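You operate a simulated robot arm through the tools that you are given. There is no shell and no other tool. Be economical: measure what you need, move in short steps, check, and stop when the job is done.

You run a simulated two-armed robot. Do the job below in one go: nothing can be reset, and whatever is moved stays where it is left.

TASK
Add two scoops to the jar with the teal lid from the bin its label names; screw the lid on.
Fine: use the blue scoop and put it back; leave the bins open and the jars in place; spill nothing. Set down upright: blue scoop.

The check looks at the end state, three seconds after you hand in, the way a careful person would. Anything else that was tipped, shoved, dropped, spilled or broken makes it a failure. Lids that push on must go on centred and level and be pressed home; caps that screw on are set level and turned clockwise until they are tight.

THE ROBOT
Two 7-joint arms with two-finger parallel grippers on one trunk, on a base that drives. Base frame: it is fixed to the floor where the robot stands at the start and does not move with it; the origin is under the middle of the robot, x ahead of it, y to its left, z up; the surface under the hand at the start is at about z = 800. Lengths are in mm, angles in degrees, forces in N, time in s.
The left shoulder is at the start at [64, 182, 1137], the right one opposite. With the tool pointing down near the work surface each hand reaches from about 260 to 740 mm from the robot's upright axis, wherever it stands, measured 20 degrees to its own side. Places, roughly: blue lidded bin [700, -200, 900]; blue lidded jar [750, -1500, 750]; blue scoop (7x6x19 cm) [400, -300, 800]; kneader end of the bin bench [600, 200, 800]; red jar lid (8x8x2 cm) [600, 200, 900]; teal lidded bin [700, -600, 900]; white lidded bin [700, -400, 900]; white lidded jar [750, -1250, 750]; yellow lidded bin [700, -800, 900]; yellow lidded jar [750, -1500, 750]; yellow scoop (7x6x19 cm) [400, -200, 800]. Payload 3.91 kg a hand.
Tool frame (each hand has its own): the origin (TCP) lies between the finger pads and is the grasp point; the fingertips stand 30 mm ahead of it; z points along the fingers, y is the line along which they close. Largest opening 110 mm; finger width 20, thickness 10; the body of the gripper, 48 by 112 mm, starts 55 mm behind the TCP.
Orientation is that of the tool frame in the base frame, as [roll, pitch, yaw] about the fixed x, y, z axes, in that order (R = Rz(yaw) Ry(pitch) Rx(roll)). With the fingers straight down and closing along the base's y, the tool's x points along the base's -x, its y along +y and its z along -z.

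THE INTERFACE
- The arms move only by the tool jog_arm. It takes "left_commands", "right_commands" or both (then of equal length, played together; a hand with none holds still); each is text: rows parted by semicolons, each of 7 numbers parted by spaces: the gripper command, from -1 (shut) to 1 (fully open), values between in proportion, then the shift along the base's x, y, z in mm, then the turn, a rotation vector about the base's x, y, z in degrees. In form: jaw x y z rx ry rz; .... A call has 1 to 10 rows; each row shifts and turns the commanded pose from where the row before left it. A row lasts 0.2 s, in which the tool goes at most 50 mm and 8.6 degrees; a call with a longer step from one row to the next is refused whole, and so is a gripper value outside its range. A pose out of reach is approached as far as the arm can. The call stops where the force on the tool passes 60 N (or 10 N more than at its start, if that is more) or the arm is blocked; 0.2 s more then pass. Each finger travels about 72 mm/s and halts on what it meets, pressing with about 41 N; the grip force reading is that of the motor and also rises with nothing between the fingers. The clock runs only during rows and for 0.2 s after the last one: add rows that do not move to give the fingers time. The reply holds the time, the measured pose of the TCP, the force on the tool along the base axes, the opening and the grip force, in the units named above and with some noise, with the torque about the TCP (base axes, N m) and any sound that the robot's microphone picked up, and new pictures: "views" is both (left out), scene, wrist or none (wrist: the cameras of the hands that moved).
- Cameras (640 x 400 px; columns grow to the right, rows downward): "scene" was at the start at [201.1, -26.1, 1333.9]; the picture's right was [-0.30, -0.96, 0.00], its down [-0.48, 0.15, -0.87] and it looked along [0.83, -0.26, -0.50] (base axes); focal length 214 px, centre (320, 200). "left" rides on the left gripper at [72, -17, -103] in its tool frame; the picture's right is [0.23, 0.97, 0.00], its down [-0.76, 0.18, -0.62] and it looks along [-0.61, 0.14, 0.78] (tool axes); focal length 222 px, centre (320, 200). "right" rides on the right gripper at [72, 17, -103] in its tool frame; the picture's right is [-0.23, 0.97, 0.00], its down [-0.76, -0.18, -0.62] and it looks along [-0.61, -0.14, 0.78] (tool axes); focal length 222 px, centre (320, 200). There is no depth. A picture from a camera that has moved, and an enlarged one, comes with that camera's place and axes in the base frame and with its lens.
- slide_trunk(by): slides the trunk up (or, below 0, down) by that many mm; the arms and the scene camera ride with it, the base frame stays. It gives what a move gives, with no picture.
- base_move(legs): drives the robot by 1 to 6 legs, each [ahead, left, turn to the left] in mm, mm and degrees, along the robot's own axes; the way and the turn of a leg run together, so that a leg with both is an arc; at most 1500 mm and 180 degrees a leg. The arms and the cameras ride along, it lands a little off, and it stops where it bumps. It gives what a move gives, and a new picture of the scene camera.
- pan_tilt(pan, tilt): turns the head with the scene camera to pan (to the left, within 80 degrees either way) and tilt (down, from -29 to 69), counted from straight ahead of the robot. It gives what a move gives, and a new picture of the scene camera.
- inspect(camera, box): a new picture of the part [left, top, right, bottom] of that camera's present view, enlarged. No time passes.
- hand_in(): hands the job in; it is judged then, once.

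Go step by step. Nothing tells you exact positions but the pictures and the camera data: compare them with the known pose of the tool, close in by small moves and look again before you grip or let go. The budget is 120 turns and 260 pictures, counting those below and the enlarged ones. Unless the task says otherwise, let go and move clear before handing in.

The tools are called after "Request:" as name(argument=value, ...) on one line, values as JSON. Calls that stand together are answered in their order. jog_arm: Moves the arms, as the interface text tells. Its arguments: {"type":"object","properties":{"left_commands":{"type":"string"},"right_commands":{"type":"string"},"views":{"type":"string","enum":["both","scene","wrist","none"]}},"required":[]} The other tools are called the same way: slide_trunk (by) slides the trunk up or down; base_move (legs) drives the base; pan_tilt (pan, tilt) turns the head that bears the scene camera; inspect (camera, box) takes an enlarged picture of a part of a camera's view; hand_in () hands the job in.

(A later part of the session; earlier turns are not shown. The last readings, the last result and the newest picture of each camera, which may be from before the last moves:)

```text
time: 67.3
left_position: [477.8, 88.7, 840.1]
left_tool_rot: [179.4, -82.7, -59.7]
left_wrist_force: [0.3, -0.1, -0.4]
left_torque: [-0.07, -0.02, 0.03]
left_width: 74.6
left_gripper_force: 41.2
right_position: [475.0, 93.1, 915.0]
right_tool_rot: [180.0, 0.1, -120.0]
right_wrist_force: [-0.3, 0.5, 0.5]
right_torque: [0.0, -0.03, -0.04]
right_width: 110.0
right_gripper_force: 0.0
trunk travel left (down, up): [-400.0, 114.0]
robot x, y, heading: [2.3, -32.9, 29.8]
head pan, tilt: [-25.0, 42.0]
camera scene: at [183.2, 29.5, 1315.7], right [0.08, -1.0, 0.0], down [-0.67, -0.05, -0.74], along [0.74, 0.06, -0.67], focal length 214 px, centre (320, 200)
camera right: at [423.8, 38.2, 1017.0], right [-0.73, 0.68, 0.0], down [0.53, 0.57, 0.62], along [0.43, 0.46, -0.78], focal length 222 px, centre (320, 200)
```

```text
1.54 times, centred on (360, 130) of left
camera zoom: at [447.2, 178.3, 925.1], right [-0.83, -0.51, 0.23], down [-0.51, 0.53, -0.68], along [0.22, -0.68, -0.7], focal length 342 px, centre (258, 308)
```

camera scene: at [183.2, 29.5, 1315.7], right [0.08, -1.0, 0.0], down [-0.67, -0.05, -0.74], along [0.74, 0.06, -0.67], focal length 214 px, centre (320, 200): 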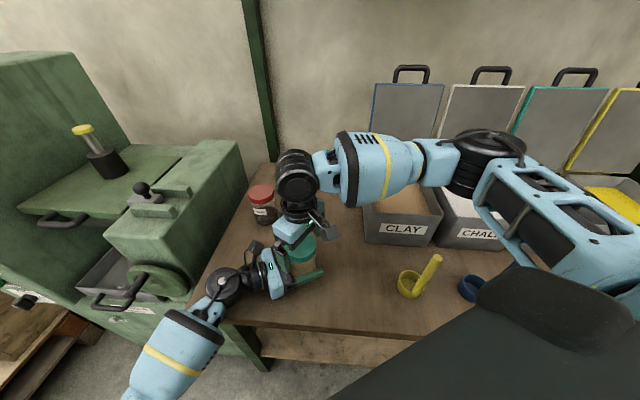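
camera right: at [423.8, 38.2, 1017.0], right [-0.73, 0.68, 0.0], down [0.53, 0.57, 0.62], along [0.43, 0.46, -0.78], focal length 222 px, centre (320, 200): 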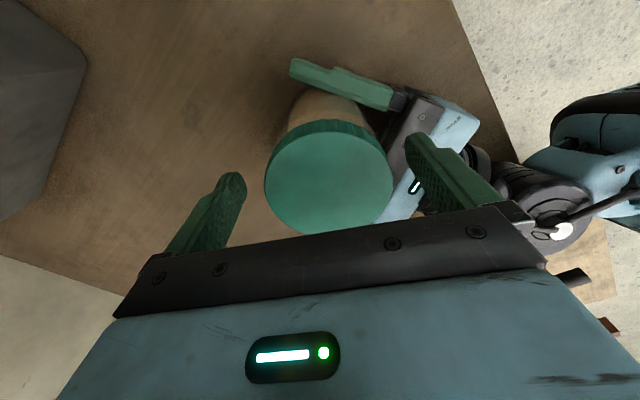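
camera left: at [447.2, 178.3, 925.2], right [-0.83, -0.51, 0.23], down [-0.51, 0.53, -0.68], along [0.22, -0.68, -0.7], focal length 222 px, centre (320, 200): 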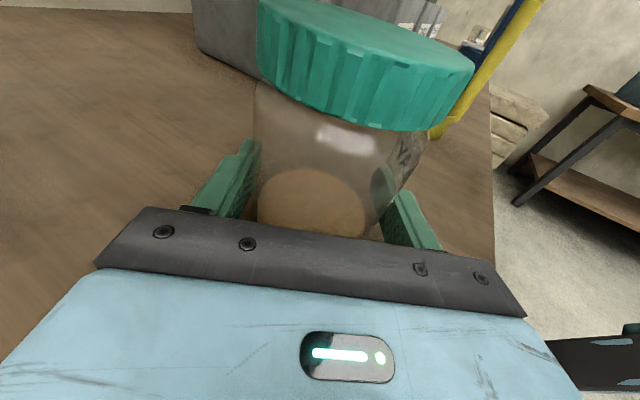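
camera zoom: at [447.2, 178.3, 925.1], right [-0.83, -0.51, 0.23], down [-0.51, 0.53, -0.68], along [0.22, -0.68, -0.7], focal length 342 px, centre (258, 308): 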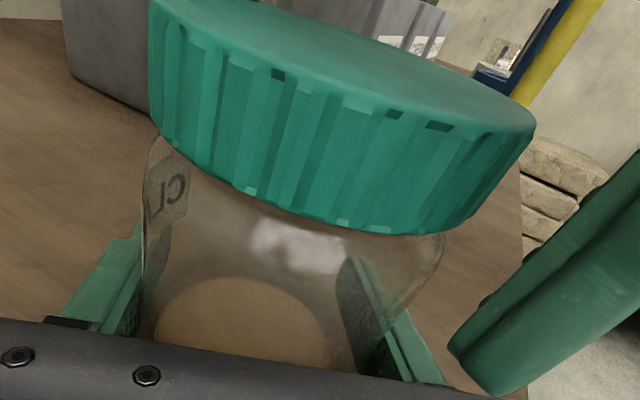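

The lid/jar centre has crept to about (471, 97). I'll recentre, grip, and track the ribs and label together over a short turn.

Request:
jog_arm(right_commands="1 -4 3.5 0 0 0 0;0.3 0 0 0 0 0 0;-0.5 0 0 0 0 0 0;-1 0 0 0 0 0 0;-1 0 0 0 0 0 0", views="none")

Request:
inspect(camera="left", box=[210, 0, 490, 175])

Request:
jog_arm(right_commands="-1 0 0 0 0 0 8;-1 0 0 0 0 0 8", views="none")

Request:
inspect(camera="left", box=[210, 0, 490, 175])

Request:
jog_arm(right_commands="-1 0 0 0 0 0 8;-1 0 0 0 0 0 8", views="none")

Request:
inspect(camera="left", box=[210, 0, 490, 175])

```text
time: 68.5
left_position: [478.5, 88.7, 839.1]
left_tool_rot: [179.6, -82.6, -59.9]
left_wrist_force: [13.1, -7.3, -4.0]
left_torque: [0.44, 0.42, -0.06]
left_width: 74.6
left_gripper_force: 41.1
right_position: [470.9, 91.8, 915.6]
right_tool_rot: [179.8, 0.2, -119.7]
right_wrist_force: [-12.5, 6.9, 0.9]
right_torque: [0.11, 0.53, -0.01]
right_width: 75.1
right_gripper_force: 40.8
right hand out of reach, approached as far as the arm can: row 1
trunk travel left (down, up): [-400.0, 114.0]
robot x, y, heading: [-1.6, -33.2, 29.7]
head pan, tilt: [-25.0, 42.0]
```

```text
2.29 times, centred on (350, 88) of left
camera zoom: at [447.4, 178.1, 925.2], right [-0.83, -0.51, 0.23], down [-0.51, 0.53, -0.68], along [0.22, -0.68, -0.7], focal length 508 px, centre (251, 457)
```

zoom: 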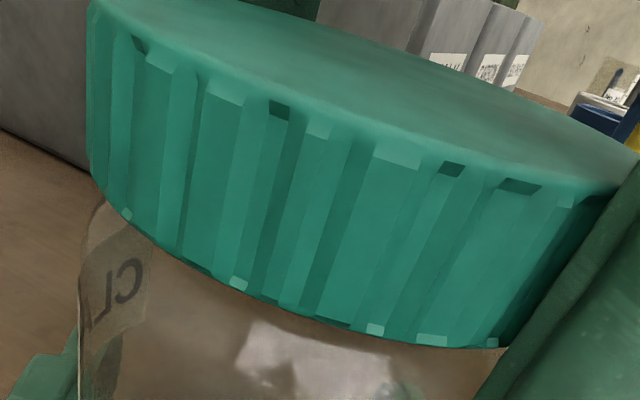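

```text
time: 69.1
left_position: [479.2, 89.8, 840.0]
left_tool_rot: [179.4, -82.6, -59.6]
left_wrist_force: [-1.2, 4.5, -1.2]
left_torque: [-0.2, -0.04, 0.87]
left_width: 75.2
left_gripper_force: 40.3
right_position: [473.5, 90.5, 913.9]
right_tool_rot: [-179.8, -0.1, -104.0]
right_wrist_force: [0.2, -5.2, -1.0]
right_torque: [-0.17, -0.1, -0.88]
right_width: 74.7
right_gripper_force: 40.9
trunk travel left (down, up): [-400.0, 114.0]
robot x, y, heading: [-0.5, -33.4, 29.6]
head pan, tilt: [-25.0, 42.0]
```

```text
2.29 times, centred on (350, 88) of left
camera zoom: at [447.2, 179.5, 925.0], right [-0.83, -0.51, 0.23], down [-0.51, 0.53, -0.68], along [0.22, -0.68, -0.7], focal length 508 px, centre (251, 457)
```

zoom: 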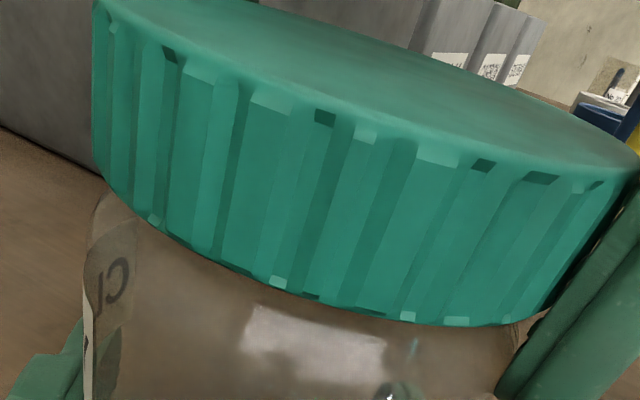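

```text
time: 69.7
left_position: [478.0, 89.3, 838.5]
left_tool_rot: [179.5, -82.6, -59.8]
left_wrist_force: [-2.5, -1.5, -1.0]
left_torque: [0.01, -0.34, 1.66]
left_width: 75.1
left_gripper_force: 40.9
right_position: [472.8, 91.6, 915.5]
right_tool_rot: [-179.9, 0.1, -87.9]
right_wrist_force: [2.9, -0.7, -0.9]
right_torque: [-0.01, 0.09, -1.7]
right_width: 74.8
right_gripper_force: 41.0
trunk travel left (down, up): [-400.0, 114.0]
robot x, y, heading: [1.9, -37.9, 29.8]
head pan, tilt: [-25.0, 42.0]
```

```text
2.29 times, centred on (350, 88) of left
camera zoom: at [447.2, 178.3, 925.0], right [-0.83, -0.51, 0.23], down [-0.51, 0.53, -0.68], along [0.22, -0.68, -0.7], focal length 508 px, centre (251, 457)
```

zoom: 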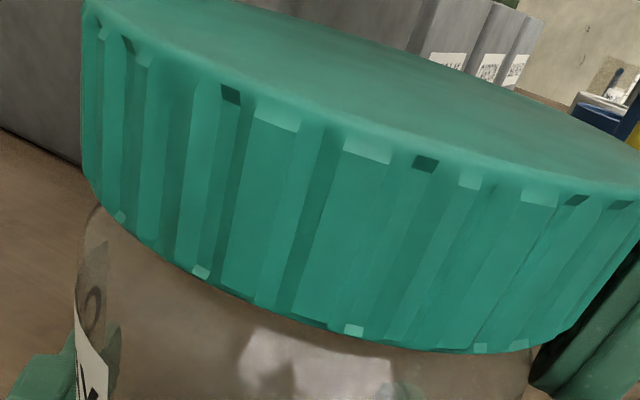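

The ribs moved about 30° and the jar label about 17°, so the lid really is turning on the jar, against high friction. I'll finish this stroke, rewind, and shift the jar back into a better spot with the left hand.

Request:
jog_arm(right_commands="-1 0 0 0 0 0 8;-1 0 0 0 0 0 8;-1 0 0 0 0 0 8;-1 0 0 0 0 0 8;-1 0 0 0 0 0 8;-1 0 0 0 0 0 8;-1 0 0 0 0 0 8", views="none")

Request:
jog_arm(right_commands="0.3 0 0 0 0 0 0;1 0 0 0 0 0 0;1 0 0 0 0 0 -8.5;1 0 0 0 0 0 -8.5;1 0 0 0 0 0 -8.5;1 0 0 0 0 0 -8.5;1 0 0 0 0 0 -8.5;1 0 0 0 0 0 -8.5;1 0 0 0 0 0 -8.5;1 0 0 0 0 0 -8.5", views="none")

Request:
jog_arm(left_commands="-1 2 -3.5 0 0 0 0;-1 2 -3.5 0 0 0 0;-1 0 0 0 0 0 0;-1 0 0 0 0 0 0;-1 0 0 0 0 0 0;-1 0 0 0 0 0 0;-1 0 0 0 0 0 0;-1 0 0 0 0 0 0;-1 0 0 0 0 0 0;-1 0 0 0 0 0 0", right_commands="1 2 -2 0 0 0 -8.5;1 0 0 0 0 0 -8.5;1 0 0 0 0 0 -8.5;1 0 0 0 0 0 -8.5;1 0 0 0 0 0 -8.5;1 0 0 0 0 0 -8.5;1 0 0 0 0 0 -8.5;1 0 0 0 0 0 -8.5;1 0 0 0 0 0 -8.5;1 0 0 0 0 0 -8.5", views="wrist")

```text
time: 71.3
left_position: [479.7, 87.5, 840.7]
left_tool_rot: [179.9, -82.8, -60.1]
left_wrist_force: [18.0, 0.5, 20.4]
left_torque: [-0.53, 1.03, -0.04]
left_width: 75.6
left_gripper_force: 40.9
right_position: [490.0, 89.2, 933.3]
right_tool_rot: [179.9, 0.1, -31.7]
right_wrist_force: [-17.8, -0.9, -23.9]
right_torque: [0.48, 0.37, 0.02]
right_width: 70.5
right_gripper_force: 40.9
right hand out of reach, approached as far as the arm can: row 1
trunk travel left (down, up): [-400.0, 114.0]
robot x, y, heading: [1.5, -34.7, 29.6]
head pan, tilt: [-25.0, 42.0]
```

```text
time: 73.5
left_position: [479.3, 89.2, 839.7]
left_tool_rot: [179.4, -82.7, -59.7]
left_wrist_force: [1.4, 0.1, -3.2]
left_torque: [0.01, -0.01, -0.02]
left_width: 75.7
left_gripper_force: 41.0
right_position: [490.7, 87.9, 934.7]
right_tool_rot: [180.0, 0.1, -100.0]
right_wrist_force: [0.2, 1.2, -0.1]
right_torque: [-0.03, 0.0, 0.0]
right_width: 110.2
right_gripper_force: 0.0
trunk travel left (down, up): [-400.0, 114.0]
robot x, y, heading: [1.3, -33.4, 29.7]
head pan, tilt: [-25.0, 42.0]
```

```text
time: 75.7
left_position: [482.5, 82.1, 839.3]
left_tool_rot: [179.5, -82.8, -59.8]
left_wrist_force: [-0.2, 0.3, -3.5]
left_torque: [0.0, 0.0, 0.02]
left_width: 75.6
left_gripper_force: 40.8
right_position: [491.7, 87.1, 934.4]
right_tool_rot: [179.9, 0.0, 175.0]
right_wrist_force: [-0.3, 0.9, 0.1]
right_torque: [0.02, 0.02, 0.02]
right_width: 110.1
right_gripper_force: 0.1
trunk travel left (down, up): [-400.0, 114.0]
robot x, y, heading: [-0.9, -32.0, 29.6]
head pan, tilt: [-25.0, 42.0]
camera right: at [420.9, 109.6, 1037.1], right [0.31, 0.95, 0.0], down [0.74, -0.24, 0.62], along [0.59, -0.19, -0.78], focal length 222 px, centre (320, 200)
camera left: at [451.0, 171.1, 924.7], right [-0.83, -0.51, 0.23], down [-0.51, 0.53, -0.68], along [0.22, -0.68, -0.7], focal length 222 px, centre (320, 200)
```

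right: 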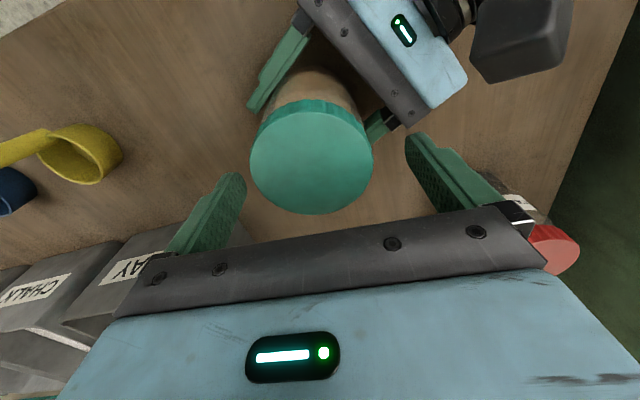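
left: 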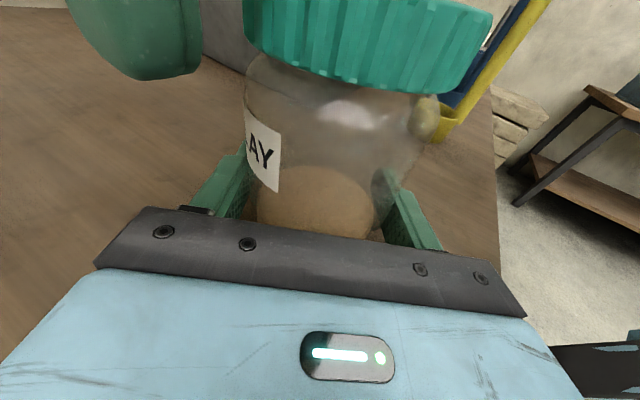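

Request:
inspect(camera="scene", box=[260, 200, 360, 300])

Request:
inspect(camera="left", box=[200, 0, 520, 260])

```text
4.00 times, centred on (310, 250) of scene
camera zoom: at [183.3, 29.5, 1315.7], right [0.08, -1.0, 0.0], down [-0.67, -0.05, -0.74], along [0.74, 0.06, -0.67], focal length 858 px, centre (360, 0)
```

zoom: 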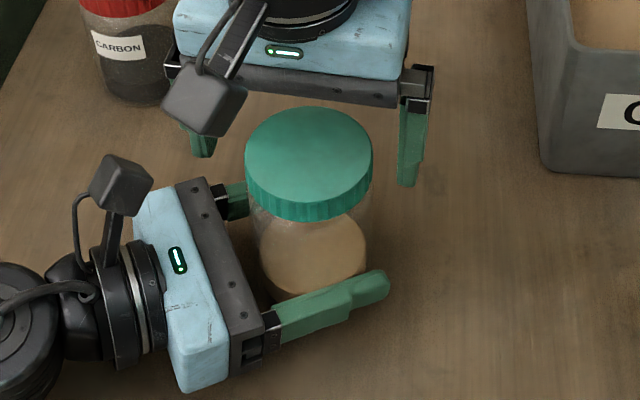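

```text
1.54 times, centred on (360, 130) of left
camera zoom: at [451.0, 171.1, 924.7], right [-0.83, -0.51, 0.23], down [-0.51, 0.53, -0.68], along [0.22, -0.68, -0.7], focal length 342 px, centre (258, 308)
```

zoom: 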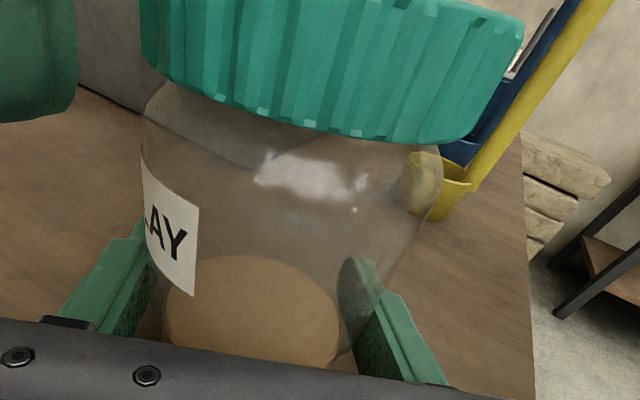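

The right arm hit its limit and jumped up, pulling the jar up a little in the left grip (the left wrist now carries about 3.5 N). I'll lower the jar gently until the bench takes it.

Request:
jog_arm(left_commands="-1 0 0 -2 0 0 0;-1 0 0 -2 0 0 0;-1 0 0 -2 0 0 0", right_commands="1 0 0 10 0 0 0;1 0 0 10 0 0 0;1 0 0 10 0 0 0", views="none")

Request:
jog_arm(left_commands="-1 0 0 -1.5 0 0 0;-1 0 0 -1.5 0 0 0", views="none")

```text
time: 76.5
left_position: [482.2, 81.1, 837.5]
left_tool_rot: [-179.1, -82.9, -61.0]
left_wrist_force: [-4.4, 5.8, 15.8]
left_torque: [1.19, 1.0, -0.01]
left_width: 75.7
left_gripper_force: 40.9
right_position: [490.5, 87.2, 965.1]
right_tool_rot: [180.0, 0.2, 175.2]
right_wrist_force: [0.2, 0.2, 0.0]
right_torque: [0.01, 0.02, 0.0]
right_width: 109.8
right_gripper_force: 0.0
trunk travel left (down, up): [-400.0, 114.0]
robot x, y, heading: [-0.0, -35.3, 29.5]
head pan, tilt: [-25.0, 42.0]
```

```text
time: 77.1
left_position: [482.2, 80.5, 836.3]
left_tool_rot: [-176.7, -83.3, -63.5]
left_wrist_force: [-2.8, 12.9, 41.1]
left_torque: [2.6, 2.13, -0.5]
left_width: 75.3
left_gripper_force: 40.9
right_position: [489.9, 87.2, 965.6]
right_tool_rot: [179.9, 0.2, 175.2]
right_wrist_force: [0.0, -0.3, -0.2]
right_torque: [0.0, 0.02, 0.01]
right_width: 110.3
right_gripper_force: 0.0
trunk travel left (down, up): [-400.0, 114.0]
robot x, y, heading: [1.6, -34.8, 29.8]
head pan, tilt: [-25.0, 42.0]
```

Contact already. I'll ease back up and look at how the jar stands.

Request:
jog_arm(left_commands="-1 0 0 3 0 0 0;-1 0 0 3 0 0 0;-1 0 0 0 0 0 0", views="both")

Request:
inspect(camera="scene", box=[260, 200, 360, 300])

Request:
inspect(camera="right", box=[220, 40, 420, 220])

```text
time: 77.9
left_position: [482.4, 81.5, 837.4]
left_tool_rot: [-179.5, -82.7, -60.8]
left_wrist_force: [3.9, 6.5, 22.5]
left_torque: [1.6, 0.77, -0.46]
left_width: 75.3
left_gripper_force: 41.5
right_position: [492.1, 87.5, 964.9]
right_tool_rot: [179.9, 0.1, 175.2]
right_wrist_force: [0.0, -0.3, -0.2]
right_torque: [-0.02, -0.01, 0.01]
right_width: 109.7
right_gripper_force: 0.0
trunk travel left (down, up): [-400.0, 114.0]
robot x, y, heading: [2.1, -33.9, 29.7]
head pan, tilt: [-25.0, 42.0]
camera scene: at [182.3, 29.5, 1315.8], right [0.08, -1.0, 0.0], down [-0.67, -0.05, -0.74], along [0.74, 0.06, -0.67], focal length 214 px, centre (320, 200)
camera left: at [450.7, 170.5, 922.7], right [-0.83, -0.51, 0.22], down [-0.51, 0.53, -0.68], along [0.23, -0.68, -0.7], focal length 222 px, centre (320, 200)
```

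scene: 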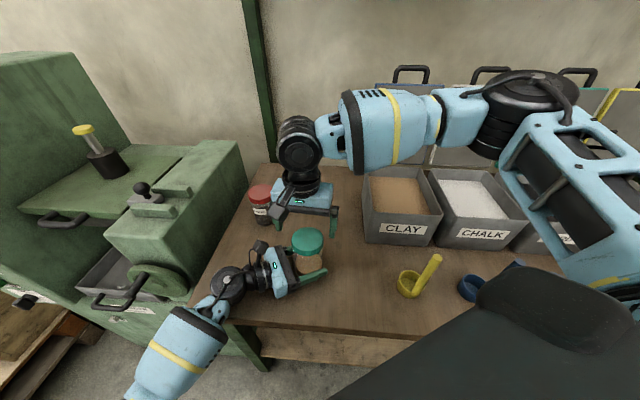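
left: 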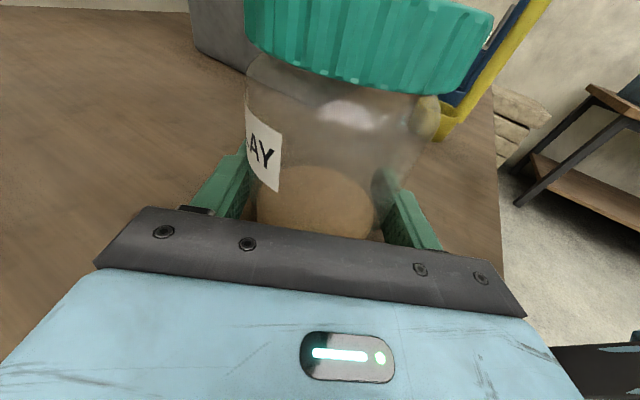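

```text
4.00 times, centred on (310, 250) of scene
camera zoom: at [182.3, 29.5, 1315.8], right [0.08, -1.0, 0.0], down [-0.67, -0.05, -0.74], along [0.74, 0.06, -0.67], focal length 858 px, centre (360, 0)
```

zoom: 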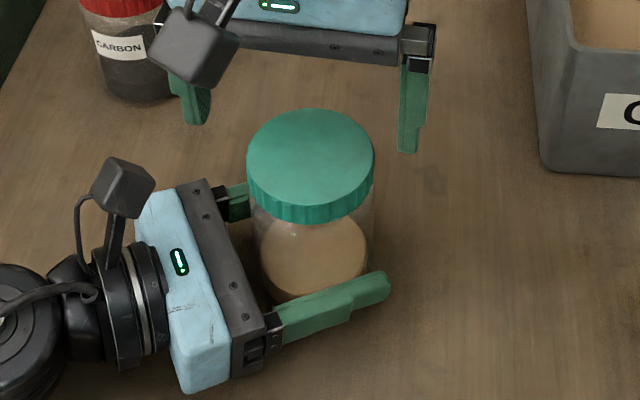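

```text
2.22 times, centred on (320, 130) of right
camera zoom: at [420.3, 110.1, 1067.5], right [0.31, 0.95, 0.0], down [0.74, -0.24, 0.62], along [0.59, -0.19, -0.78], focal length 494 px, centre (320, 356)
```

zoom: 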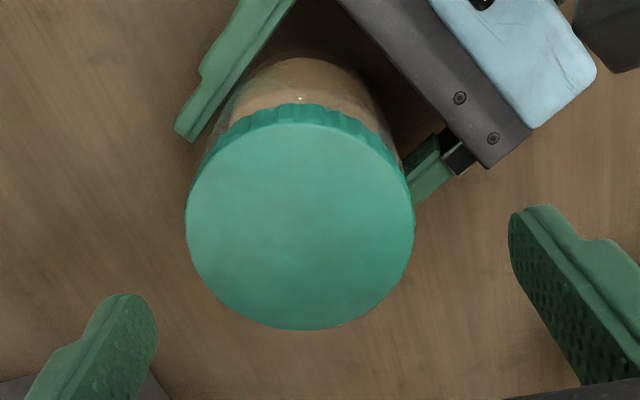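

The jar is tilted a few degrees within the left grip with one bottom edge on the bench. The lid is still on, so I'll open the left hand slowly and let the jar settle flat.

Request:
jog_arm(left_commands="0.3 0 0 0 0 0 0;0.4 0 0 0 0 0 0;0.6 0 0 0 0 0 0;1 0 0 0 0 0 0;1 0 0 0 0 0 0", views="none")

Request:
inspect(camera="scene", box=[260, 200, 360, 300])

Request:
inspect(camera="left", box=[200, 0, 520, 260])

Request:
inspect(camera="right", box=[220, 40, 420, 220])

```text
time: 79.1
left_position: [482.0, 82.6, 837.9]
left_tool_rot: [179.9, -82.7, -60.1]
left_wrist_force: [5.6, 8.9, 17.9]
left_torque: [1.32, 0.32, -0.55]
left_width: 110.0
left_gripper_force: 0.1
right_position: [492.6, 87.3, 965.0]
right_tool_rot: [180.0, 0.1, 175.1]
right_wrist_force: [-0.3, 0.7, 0.8]
right_torque: [0.0, 0.03, 0.0]
right_width: 110.1
right_gripper_force: 0.1
trunk travel left (down, up): [-400.0, 114.0]
robot x, y, heading: [1.2, -38.0, 29.3]
head pan, tilt: [-25.0, 42.0]
```

```text
4.00 times, centred on (310, 250) of scene
camera zoom: at [182.5, 29.9, 1315.8], right [0.08, -1.0, 0.0], down [-0.67, -0.05, -0.74], along [0.74, 0.06, -0.67], focal length 858 px, centre (360, 0)
```

zoom: 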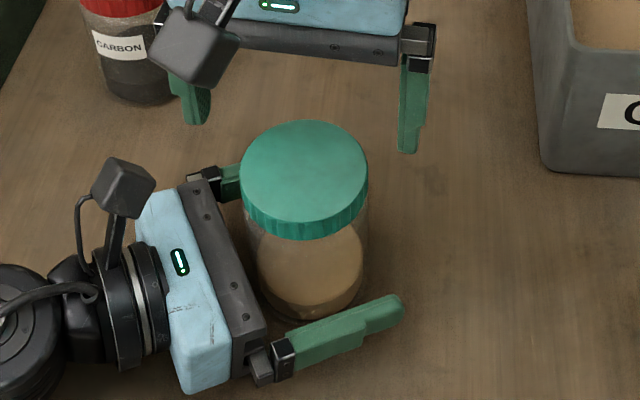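

```text
1.54 times, centred on (360, 130) of left
camera zoom: at [450.7, 170.5, 922.7], right [-0.83, -0.51, 0.23], down [-0.51, 0.53, -0.68], along [0.22, -0.68, -0.7], focal length 342 px, centre (258, 308)
```

zoom: 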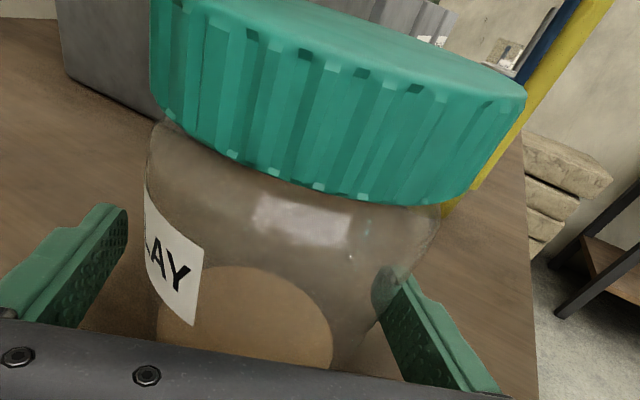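

```text
2.22 times, centred on (320, 130) of right
camera zoom: at [420.4, 110.4, 1067.4], right [0.31, 0.95, 0.0], down [0.74, -0.24, 0.62], along [0.59, -0.19, -0.78], focal length 494 px, centre (320, 356)
```

zoom: 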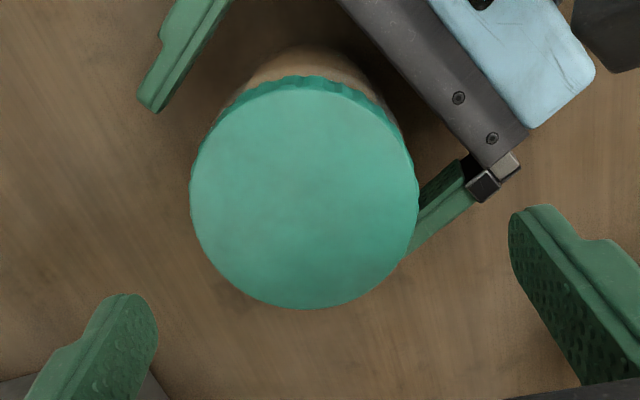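

The jar stands upright again at about (478, 86). The left hand was pressing the bench slightly, so I lift it 4 mm and regrip, then regrip the lid for a clean test with both label and ribs in the left camera's view.

Request:
jog_arm(left_commands="1 -1 1.7 4 0 0 0;1 -1 1.7 3 0 0 0;0 0 0 0 0 0 0;-0.2 0 0 0 0 0 0;-0.6 0 0 0 0 0 0;-1 0 0 0 0 0 0;-1 0 0 0 0 0 0;-1 0 0 0 0 0 0", right_commands="1 -5 0 0 0 0 -4;1 -5 0 -5 0 0 -4;1 -4 0 -5 0 0 -4;1 0 0 -10 0 0 0;1 0 0 -10 0 0 0;1 0 0 -10 0 0 0;1 0 0 -5 0 0 0;1 0 0 -5 0 0 0", views="wrist")

```text
time: 80.9
left_position: [481.4, 84.5, 842.7]
left_tool_rot: [179.6, -82.7, -59.6]
left_wrist_force: [0.0, -0.4, -0.4]
left_torque: [0.02, 0.03, -0.01]
left_width: 74.6
left_gripper_force: 41.0
right_position: [478.6, 86.9, 914.7]
right_tool_rot: [179.9, 0.1, 163.1]
right_wrist_force: [-0.1, 0.1, 0.0]
right_torque: [0.01, 0.0, 0.0]
right_width: 110.0
right_gripper_force: 0.1
trunk travel left (down, up): [-400.0, 114.0]
robot x, y, heading: [0.5, -33.0, 29.9]
head pan, tilt: [-25.0, 42.0]
camera right: at [413.7, 123.9, 1017.5], right [0.5, 0.87, 0.0], down [0.68, -0.39, 0.62], along [0.54, -0.31, -0.78], focal length 222 px, centre (320, 200)
camera left: at [449.7, 173.7, 929.7], right [-0.83, -0.51, 0.23], down [-0.51, 0.53, -0.68], along [0.22, -0.68, -0.7], focal length 222 px, centre (320, 200)
```

right: 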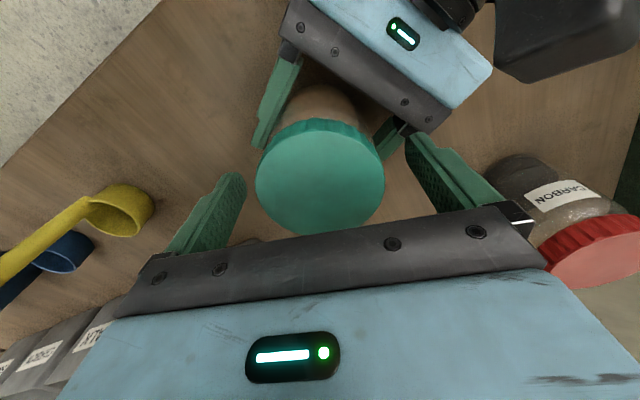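
left: 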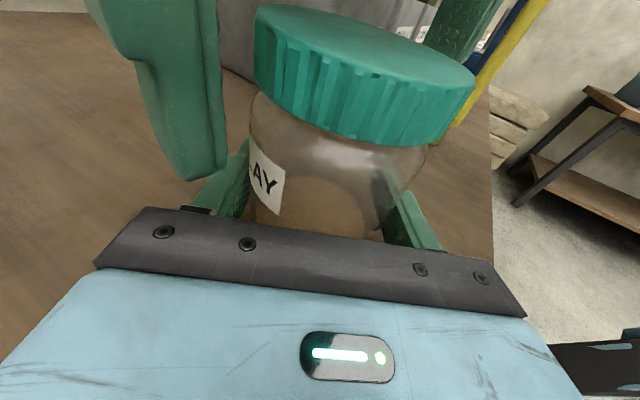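

Both are well centred. Grip the lid, then compare before and after a 24° turn.

Request:
jog_arm(right_commands="0.3 0 0 0 0 0 0;-0.5 0 0 0 0 0 0;-1 0 0 0 0 0 0;-1 0 0 0 0 0 0", views="none")

Request:
inspect(camera="left", box=[210, 0, 490, 240])

Request:
jog_arm(right_commands="-1 0 0 0 0 0 8;-1 0 0 0 0 0 8", views="none")

Request:
inspect(camera="left", box=[210, 0, 490, 240])

Request:
jog_arm(right_commands="-1 0 0 0 0 0 8;-1 0 0 0 0 0 8", views="none")

Request:
inspect(camera="left", box=[210, 0, 490, 240])

```text
time: 81.9
left_position: [480.9, 83.9, 843.8]
left_tool_rot: [179.5, -82.7, -59.8]
left_wrist_force: [-0.1, 0.5, 0.0]
left_torque: [0.11, -0.01, 0.22]
left_width: 74.5
left_gripper_force: 40.9
right_position: [479.1, 86.4, 915.5]
right_tool_rot: [-180.0, 0.0, 163.1]
right_wrist_force: [0.0, -0.3, 0.8]
right_torque: [-0.12, 0.01, -0.25]
right_width: 74.9
right_gripper_force: 40.9
trunk travel left (down, up): [-400.0, 114.0]
robot x, y, heading: [-0.7, -36.3, 29.9]
head pan, tilt: [-25.0, 42.0]
```

```text
1.67 times, centred on (350, 120) of left
camera zoom: at [449.7, 173.8, 929.8], right [-0.83, -0.51, 0.23], down [-0.51, 0.53, -0.68], along [0.22, -0.68, -0.7], focal length 370 px, centre (270, 333)
```

zoom: 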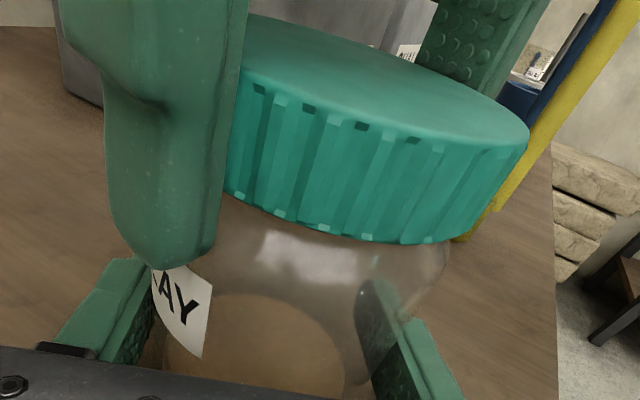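

```text
time: 82.5
left_position: [479.3, 85.3, 844.5]
left_tool_rot: [179.2, -82.7, -59.6]
left_wrist_force: [-0.6, -1.4, 0.2]
left_torque: [-0.03, -0.07, 1.4]
left_width: 74.8
left_gripper_force: 41.2
right_position: [478.5, 85.9, 915.6]
right_tool_rot: [180.0, 0.0, 179.1]
right_wrist_force: [0.4, 1.8, -0.1]
right_torque: [0.1, 0.05, -1.41]
right_width: 74.9
right_gripper_force: 40.8
trunk travel left (down, up): [-400.0, 114.0]
robot x, y, heading: [0.7, -35.5, 29.5]
head pan, tilt: [-25.0, 42.0]
```

```text
1.67 times, centred on (350, 120) of left
camera zoom: at [449.7, 173.8, 929.7], right [-0.83, -0.51, 0.23], down [-0.51, 0.53, -0.68], along [0.22, -0.68, -0.7], focal length 370 px, centre (270, 333)
```

zoom: 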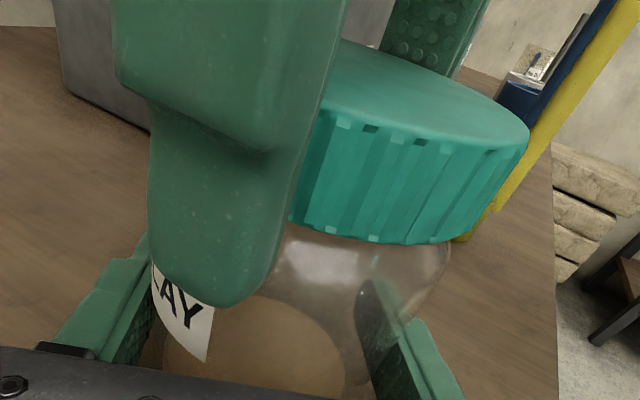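

```text
time: 83.1
left_position: [481.3, 84.5, 844.1]
left_tool_rot: [179.6, -82.8, -59.7]
left_wrist_force: [1.2, -0.3, 0.3]
left_torque: [0.2, -0.01, 1.22]
left_width: 74.7
left_gripper_force: 40.9
right_position: [478.1, 86.7, 916.0]
right_tool_rot: [-180.0, 0.0, -164.8]
right_wrist_force: [0.3, -0.8, -3.5]
right_torque: [-0.14, 0.01, -1.21]
right_width: 74.9
right_gripper_force: 41.1
trunk travel left (down, up): [-400.0, 114.0]
robot x, y, heading: [2.3, -35.2, 29.7]
head pan, tilt: [-25.0, 42.0]
```

```text
1.67 times, centred on (350, 120) of left
camera zoom: at [449.8, 173.8, 930.0], right [-0.83, -0.51, 0.23], down [-0.51, 0.53, -0.68], along [0.22, -0.68, -0.7], focal length 370 px, centre (270, 333)
```

zoom: 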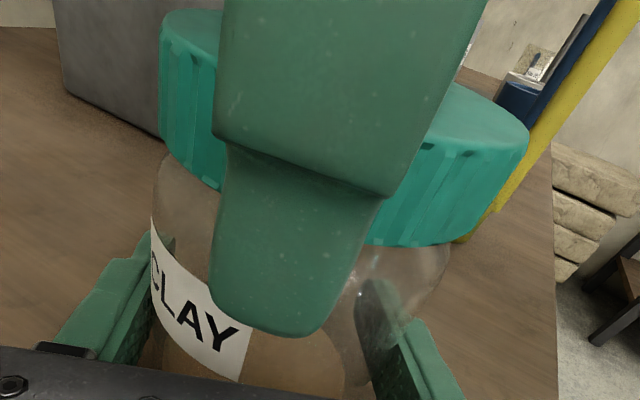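

That settles it: in the first 16° the ribs moved while the label stayed, so the lid is unscrewing, with some jar slip. I'll continue in strokes, adding a slight rise to follow the thread.

Request:
jog_arm(right_commands="-1 0 0 0.1 0 0 8;-1 0 0 0.1 0 0 8;-1 0 0 0.1 0 0 8;-1 0 0 0.1 0 0 8;-1 0 0 0.1 0 0 8;-1 0 0 0.1 0 0 8;-1 0 0 0.1 0 0 8;-1 0 0 0.1 0 0 8", views="none")

Request:
jog_arm(right_commands="-1 0 0 0.1 0 0 8;-1 0 0 0.1 0 0 8;-1 0 0 0.1 0 0 8;-1 0 0 0.1 0 0 8;-1 0 0 0.1 0 0 8;-1 0 0 0.1 0 0 8", views="wrist")

Request:
inspect(camera="left", box=[210, 0, 490, 240])

```text
time: 84.9
left_position: [480.5, 83.8, 844.0]
left_tool_rot: [179.1, -82.7, -59.4]
left_wrist_force: [-0.7, -0.7, 0.3]
left_torque: [0.03, 0.09, 0.7]
left_width: 74.5
left_gripper_force: 41.3
right_position: [478.2, 86.3, 915.8]
right_tool_rot: [180.0, 0.2, -100.8]
right_wrist_force: [0.2, 0.1, -1.8]
right_torque: [-0.02, -0.08, -0.73]
right_width: 74.6
right_gripper_force: 41.1
trunk travel left (down, up): [-400.0, 114.0]
robot x, y, heading: [2.2, -34.2, 29.8]
head pan, tilt: [-25.0, 42.0]
```

```text
time: 86.3
left_position: [480.0, 84.0, 843.9]
left_tool_rot: [179.3, -82.7, -59.7]
left_wrist_force: [-9.8, -6.5, 0.5]
left_torque: [0.24, -0.39, 1.63]
left_width: 74.7
left_gripper_force: 41.0
right_position: [478.7, 86.6, 916.5]
right_tool_rot: [-179.9, 0.1, -53.0]
right_wrist_force: [10.5, 7.1, -4.0]
right_torque: [0.25, -0.3, -1.61]
right_width: 75.0
right_gripper_force: 41.1
trunk travel left (down, up): [-400.0, 114.0]
robot x, y, heading: [-1.5, -35.7, 29.6]
head pan, tilt: [-25.0, 42.0]
camera right: at [508.8, 18.2, 1019.2], right [-0.91, -0.4, 0.0], down [-0.32, 0.71, 0.62], along [-0.25, 0.57, -0.78], focal length 222 px, centre (320, 200)
```

right: 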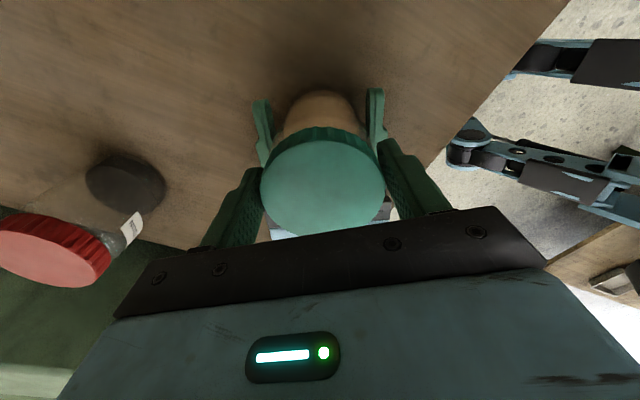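

```text
1.67 times, centred on (350, 120) of left
camera zoom: at [449.4, 172.9, 929.9], right [-0.83, -0.51, 0.23], down [-0.51, 0.53, -0.68], along [0.22, -0.68, -0.7], focal length 370 px, centre (270, 333)
```

zoom: 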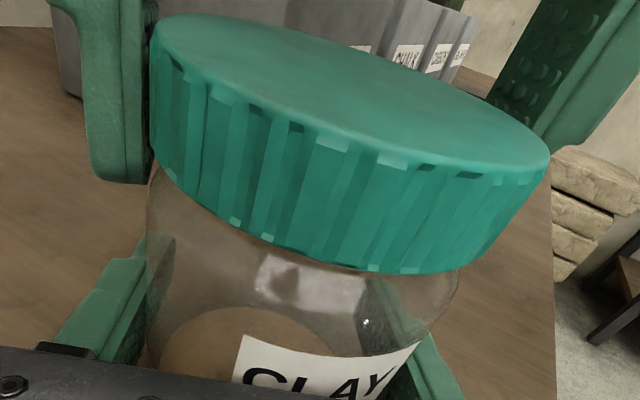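

The jar slipped about 60° of the last 112°; the rest was real unscrewing. Another full cycle.

Request:
jog_arm(right_commands="0.3 0 0 0 0 0 0;1 0 0 0 0 0 0;1 0 0 0 0 0 -8.5;1 0 0 0 0 0 -8.5;1 0 0 0 0 0 -8.5;1 0 0 0 0 0 -8.5;1 0 0 0 0 0 -8.5;1 0 0 0 0 0 -8.5;1 0 0 0 0 0 -8.5;1 0 0 0 0 0 -8.5", views="none")

Request:
jog_arm(right_commands="1 0 0 0 0 0 -8.5;1 0 0 0 0 0 -8.5;1 0 0 0 0 0 -8.5;1 0 0 0 0 0 -8.5;1 0 0 0 0 0 -8.5;1 0 0 0 0 0 -8.5;1 0 0 0 0 0 -8.5;1 0 0 0 0 0 -8.5", views="wrist")

Request:
inspect(camera="scene", box=[260, 200, 360, 300])

```text
time: 88.5
left_position: [479.9, 84.4, 843.7]
left_tool_rot: [179.4, -82.7, -59.8]
left_wrist_force: [0.4, 0.5, -2.4]
left_torque: [-0.02, 0.0, -0.02]
left_width: 74.4
left_gripper_force: 40.9
right_position: [478.5, 86.8, 915.9]
right_tool_rot: [180.0, 0.1, -121.0]
right_wrist_force: [0.0, 0.5, -0.3]
right_torque: [0.0, -0.02, -0.03]
right_width: 110.2
right_gripper_force: 0.1
trunk travel left (down, up): [-400.0, 114.0]
robot x, y, heading: [-2.4, -35.8, 29.8]
head pan, tilt: [-25.0, 42.0]
```

```text
time: 90.3
left_position: [480.2, 84.2, 844.8]
left_tool_rot: [179.4, -82.7, -59.7]
left_wrist_force: [0.4, 0.5, -2.8]
left_torque: [-0.02, 0.0, 0.05]
left_width: 74.5
left_gripper_force: 41.0
right_position: [478.2, 86.3, 916.6]
right_tool_rot: [180.0, 0.0, 170.9]
right_wrist_force: [-0.2, -0.4, -0.1]
right_torque: [0.02, 0.0, -0.01]
right_width: 109.9
right_gripper_force: 0.1
trunk travel left (down, up): [-400.0, 114.0]
robot x, y, heading: [0.0, -33.4, 29.9]
head pan, tilt: [-25.0, 42.0]
camera right: at [409.1, 114.5, 1019.0], right [0.38, 0.93, 0.0], down [0.72, -0.29, 0.62], along [0.58, -0.23, -0.78], focal length 222 px, centre (320, 200)
```

right: 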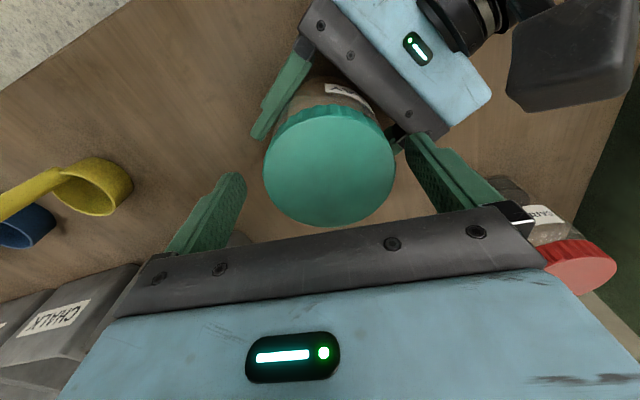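

```text
4.00 times, centred on (310, 250) of scene
camera zoom: at [183.3, 29.5, 1315.7], right [0.08, -1.0, 0.0], down [-0.67, -0.05, -0.74], along [0.74, 0.06, -0.67], focal length 858 px, centre (360, 0)
```

zoom: 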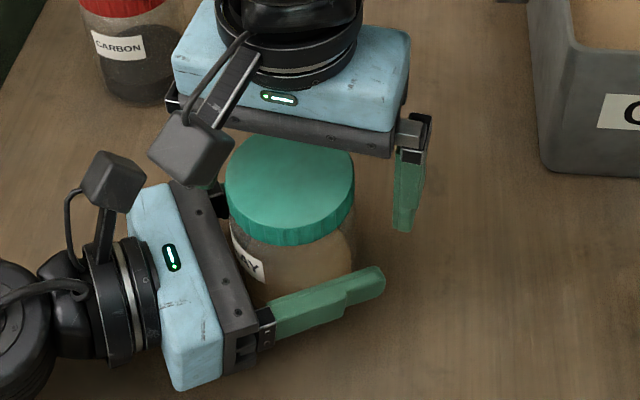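

The jar has slid back toward the left palm again; I'll push it back to (478, 87) with the left hand, regrip and stroke again.

Request:
jog_arm(left_commands="-1 2 -3.8 -0.7 0 0 0;-1 2 -3.8 0 0 0 0;-1 0 0 0 0 0 0;-1 0 0 0 0 0 0;-1 0 0 0 0 0 0;-1 0 0 0 0 0 0;-1 0 0 0 0 0 0", right_commands="1 0 0 0 0 0 0;1 0 0 -1 0 0 0;1 0 0 0 0 0 0;0.3 0 0 0 0 0 0;-0.5 0 0 0 0 0 0;-1 0 0 0 0 0 0;-1 0 0 0 0 0 0", views="none")

Request:
jog_arm(right_commands="-1 0 0 0 0 0 8;-1 0 0 0 0 0 8;-1 0 0 0 0 0 8;-1 0 0 0 0 0 8;-1 0 0 0 0 0 8;-1 0 0 0 0 0 8;-1 0 0 0 0 0 8", views="none")

Request:
jog_arm(right_commands="-1 0 0 0 0 0 8;-1 0 0 0 0 0 8;-1 0 0 0 0 0 8;-1 0 0 0 0 0 8;-1 0 0 0 0 0 8;-1 0 0 0 0 0 8;-1 0 0 0 0 0 8", views="wrist")

Request:
inspect(camera="left", box=[210, 0, 490, 240])

```text
time: 91.9
left_position: [484.1, 77.1, 843.3]
left_tool_rot: [179.8, -82.8, -59.9]
left_wrist_force: [-1.6, 3.9, 3.4]
left_torque: [0.03, 0.15, 0.1]
left_width: 74.6
left_gripper_force: 41.0
right_position: [479.4, 85.8, 915.2]
right_tool_rot: [-179.9, 0.1, 171.1]
right_wrist_force: [0.5, -5.1, -0.1]
right_torque: [-0.31, 0.04, -0.03]
right_width: 75.0
right_gripper_force: 41.4
trunk travel left (down, up): [-400.0, 114.0]
robot x, y, heading: [-0.1, -34.0, 29.6]
head pan, tilt: [-25.0, 42.0]
```

```text
time: 93.5
left_position: [483.9, 75.4, 843.1]
left_tool_rot: [179.3, -82.6, -59.6]
left_wrist_force: [-0.5, -1.4, -0.3]
left_torque: [0.02, -0.04, 0.94]
left_width: 74.9
left_gripper_force: 41.3
right_position: [477.6, 86.4, 914.8]
right_tool_rot: [179.9, 0.1, -132.7]
right_wrist_force: [0.5, 1.6, -1.4]
right_torque: [0.11, -0.03, -0.92]
right_width: 74.5
right_gripper_force: 40.5
trunk travel left (down, up): [-400.0, 114.0]
robot x, y, heading: [1.8, -34.5, 29.9]
head pan, tilt: [-25.0, 42.0]
```

```text
time: 95.1
left_position: [483.4, 76.9, 843.2]
left_tool_rot: [179.6, -82.7, -59.8]
left_wrist_force: [-4.5, 0.4, -0.1]
left_torque: [0.1, -0.17, 1.08]
left_width: 74.7
left_gripper_force: 40.9
right_position: [477.7, 86.4, 915.6]
right_tool_rot: [179.9, 0.0, -76.9]
right_wrist_force: [5.1, 0.4, -0.8]
right_torque: [-0.12, -0.21, -1.06]
right_width: 74.8
right_gripper_force: 41.1
trunk travel left (down, up): [-400.0, 114.0]
robot x, y, heading: [-1.8, -34.2, 29.9]
head pan, tilt: [-25.0, 42.0]
camera right: at [477.8, 11.8, 1017.9], right [-1.0, 0.0, 0.0], down [0.0, 0.78, 0.62], along [0.0, 0.62, -0.78], focal length 222 px, centre (320, 200)
```

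right: 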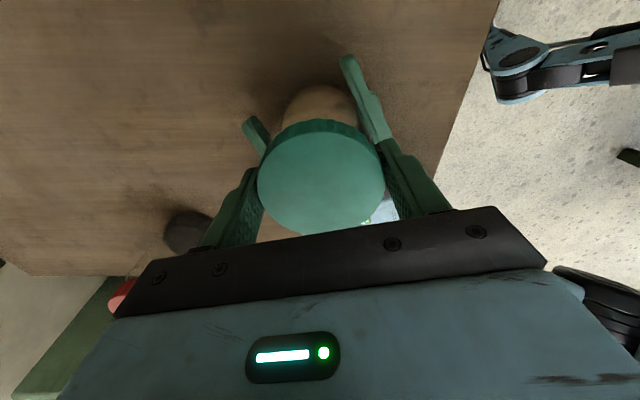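

```text
1.67 times, centred on (350, 120) of left
camera zoom: at [453.2, 166.0, 928.8], right [-0.83, -0.51, 0.23], down [-0.51, 0.53, -0.68], along [0.22, -0.68, -0.7], focal length 370 px, centre (270, 333)
```

zoom: 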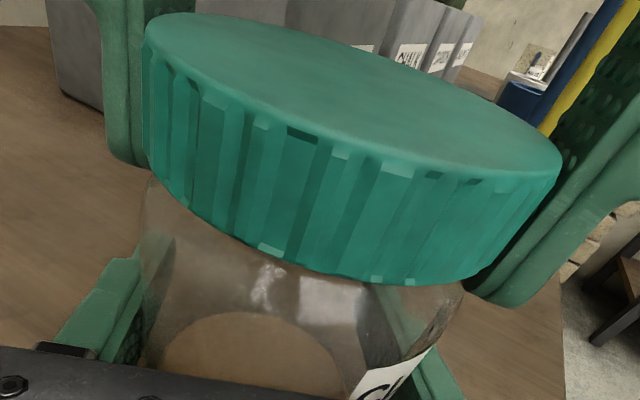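

Another 60° or so of relative turn. Repeating the cycle.

Request:
jog_arm(right_commands="0.3 0 0 0 0 0 0;1 0 0 0 0 0 0;1 0 0 0 0 0 -8.5;1 0 0 0 0 0 -8.5;1 0 0 0 0 0 -8.5;1 0 0 0 0 0 -8.5;1 0 0 0 0 0 -8.5;1 0 0 0 0 0 -8.5;1 0 0 0 0 0 -8.5;1 0 0 0 0 0 -8.5", views="none")

Request:
jog_arm(right_commands="1 0 0 0 0 0 -8.5;1 0 0 0 0 0 -8.5;1 0 0 0 0 0 -8.5;1 0 0 0 0 0 -8.5;1 0 0 0 0 0 -8.5;1 0 0 0 0 0 -8.5", views="wrist")

Request:
inspect(camera="left", box=[210, 0, 490, 240])

```text
time: 97.3
left_position: [485.3, 77.1, 843.7]
left_tool_rot: [179.5, -82.7, -59.7]
left_wrist_force: [0.0, -0.6, -1.5]
left_torque: [0.03, 0.0, 0.0]
left_width: 74.9
left_gripper_force: 41.6
right_position: [477.7, 86.0, 913.9]
right_tool_rot: [179.9, 0.0, -145.0]
right_wrist_force: [0.4, -0.1, 0.3]
right_torque: [0.0, -0.04, 0.0]
right_width: 110.1
right_gripper_force: 0.1
trunk travel left (down, up): [-400.0, 114.0]
robot x, y, heading: [-1.3, -34.5, 29.8]
head pan, tilt: [-25.0, 42.0]
```

```text
time: 98.7
left_position: [484.5, 77.2, 844.1]
left_tool_rot: [179.5, -82.7, -59.7]
left_wrist_force: [-0.8, -1.0, -2.2]
left_torque: [0.04, 0.01, 0.01]
left_width: 74.7
left_gripper_force: 41.2
right_position: [477.0, 85.1, 914.9]
right_tool_rot: [-180.0, 0.0, 164.0]
right_wrist_force: [0.0, -1.5, 0.0]
right_torque: [0.0, -0.02, -0.03]
right_width: 110.2
right_gripper_force: 0.0
trunk travel left (down, up): [-400.0, 114.0]
robot x, y, heading: [-0.9, -35.3, 29.7]
head pan, tilt: [-25.0, 42.0]
camera right: at [412.1, 122.5, 1017.7], right [0.49, 0.87, 0.0], down [0.68, -0.38, 0.62], along [0.55, -0.3, -0.78], focal length 222 px, centre (320, 200)
```

right: 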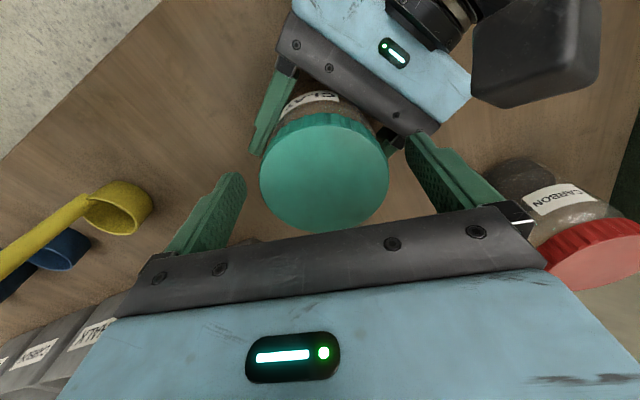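

```text
1.67 times, centred on (350, 120) of left
camera zoom: at [453.4, 166.3, 928.8], right [-0.83, -0.51, 0.23], down [-0.51, 0.53, -0.68], along [0.22, -0.68, -0.7], focal length 370 px, centre (270, 333)
```

zoom: 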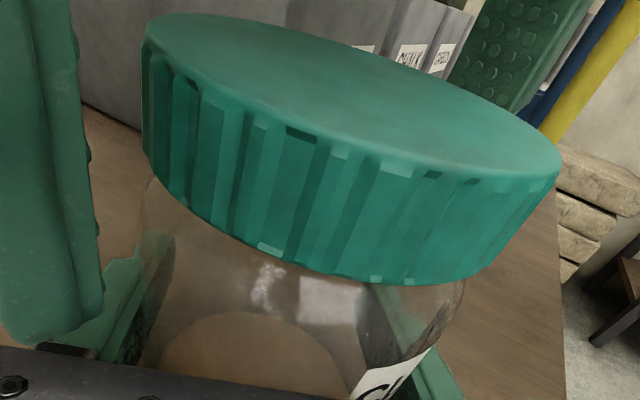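

Request:
jog_arm(right_commands="1 0 4 0 0 0 0;0.3 0 0 0 0 0 0;-0.5 0 0 0 0 0 0;-1 0 0 0 0 0 0;-1 0 0 0 0 0 8;-1 0 0 0 0 0 8;-1 0 0 0 0 0 8;-1 0 0 0 0 0 8;-1 0 0 0 0 0 8;-1 0 0 0 0 0 8", views="none")

Request:
jog_arm(right_commands="-1 0 0 0 0 0 8;-1 0 0 0 0 0 8;-1 0 0 0 0 0 8;-1 0 0 0 0 0 8", views="none")

Request:
jog_arm(right_commands="-1 0 0 0 0 0 8;-1 0 0 0 0 0 8;-1 0 0 0 0 0 8;-1 0 0 0 0 0 8;-1 0 0 0 0 0 8", views="none")

Request:
inspect(camera="left", box=[210, 0, 490, 240])

Request:
inspect(camera="right", box=[220, 40, 420, 220])

```text
time: 100.9
left_position: [484.0, 77.4, 843.1]
left_tool_rot: [179.7, -82.6, -60.0]
left_wrist_force: [1.5, 10.1, 0.8]
left_torque: [-0.27, 0.11, 0.77]
left_width: 75.1
left_gripper_force: 40.7
right_position: [477.6, 88.9, 915.3]
right_tool_rot: [-179.9, 0.0, -147.8]
right_wrist_force: [-0.8, -10.9, -0.3]
right_torque: [-0.51, -0.09, -0.91]
right_width: 75.1
right_gripper_force: 40.7
trunk travel left (down, up): [-400.0, 114.0]
robot x, y, heading: [-1.4, -38.9, 29.5]
head pan, tilt: [-25.0, 42.0]
```

```text
time: 101.9
left_position: [483.9, 78.0, 843.1]
left_tool_rot: [179.6, -82.6, -60.0]
left_wrist_force: [-5.6, 5.2, -0.1]
left_torque: [-0.2, -0.36, 0.68]
left_width: 74.6
left_gripper_force: 40.9
right_position: [479.7, 90.4, 915.0]
right_tool_rot: [180.0, 0.1, -115.8]
right_wrist_force: [6.5, -4.8, -0.2]
right_torque: [-0.1, -0.16, -0.69]
right_width: 74.8
right_gripper_force: 41.2
trunk travel left (down, up): [-400.0, 114.0]
robot x, y, heading: [-1.2, -36.7, 29.6]
head pan, tilt: [-25.0, 42.0]
```

```text
time: 103.1
left_position: [484.1, 75.5, 843.6]
left_tool_rot: [179.4, -82.7, -59.8]
left_wrist_force: [-1.2, -0.1, -1.4]
left_torque: [-0.02, -0.17, 0.75]
left_width: 75.0
left_gripper_force: 41.0
right_position: [476.9, 90.5, 915.5]
right_tool_rot: [179.8, 0.1, -75.7]
right_wrist_force: [2.2, 1.1, 1.5]
right_torque: [0.04, 0.01, -0.74]
right_width: 74.4
right_gripper_force: 41.3
trunk travel left (down, up): [-400.0, 114.0]
robot x, y, heading: [1.9, -33.6, 29.7]
head pan, tilt: [-25.0, 42.0]
```

```text
1.67 times, centred on (350, 120) of left
camera zoom: at [453.3, 166.0, 928.7], right [-0.83, -0.51, 0.23], down [-0.51, 0.53, -0.68], along [0.22, -0.68, -0.7], focal length 370 px, centre (270, 333)
```

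zoom: 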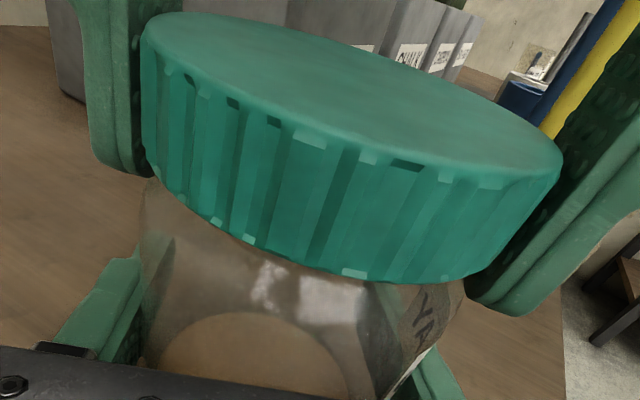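

```text
2.22 times, centred on (320, 130) of right
camera zoom: at [478.6, 16.1, 1018.2], right [-1.0, -0.02, 0.0], down [-0.02, 0.78, 0.62], along [-0.01, 0.62, -0.78], focal length 494 px, centre (320, 356)
```

zoom: 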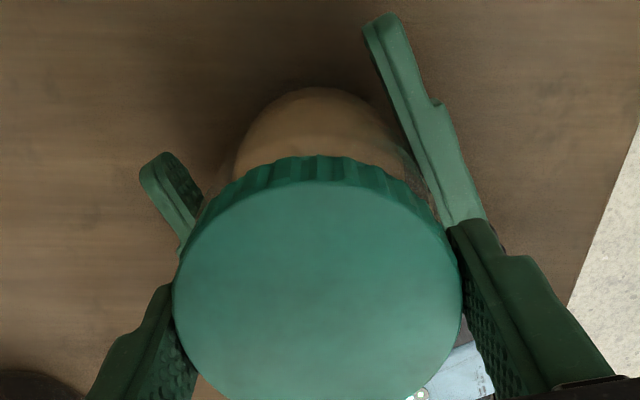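

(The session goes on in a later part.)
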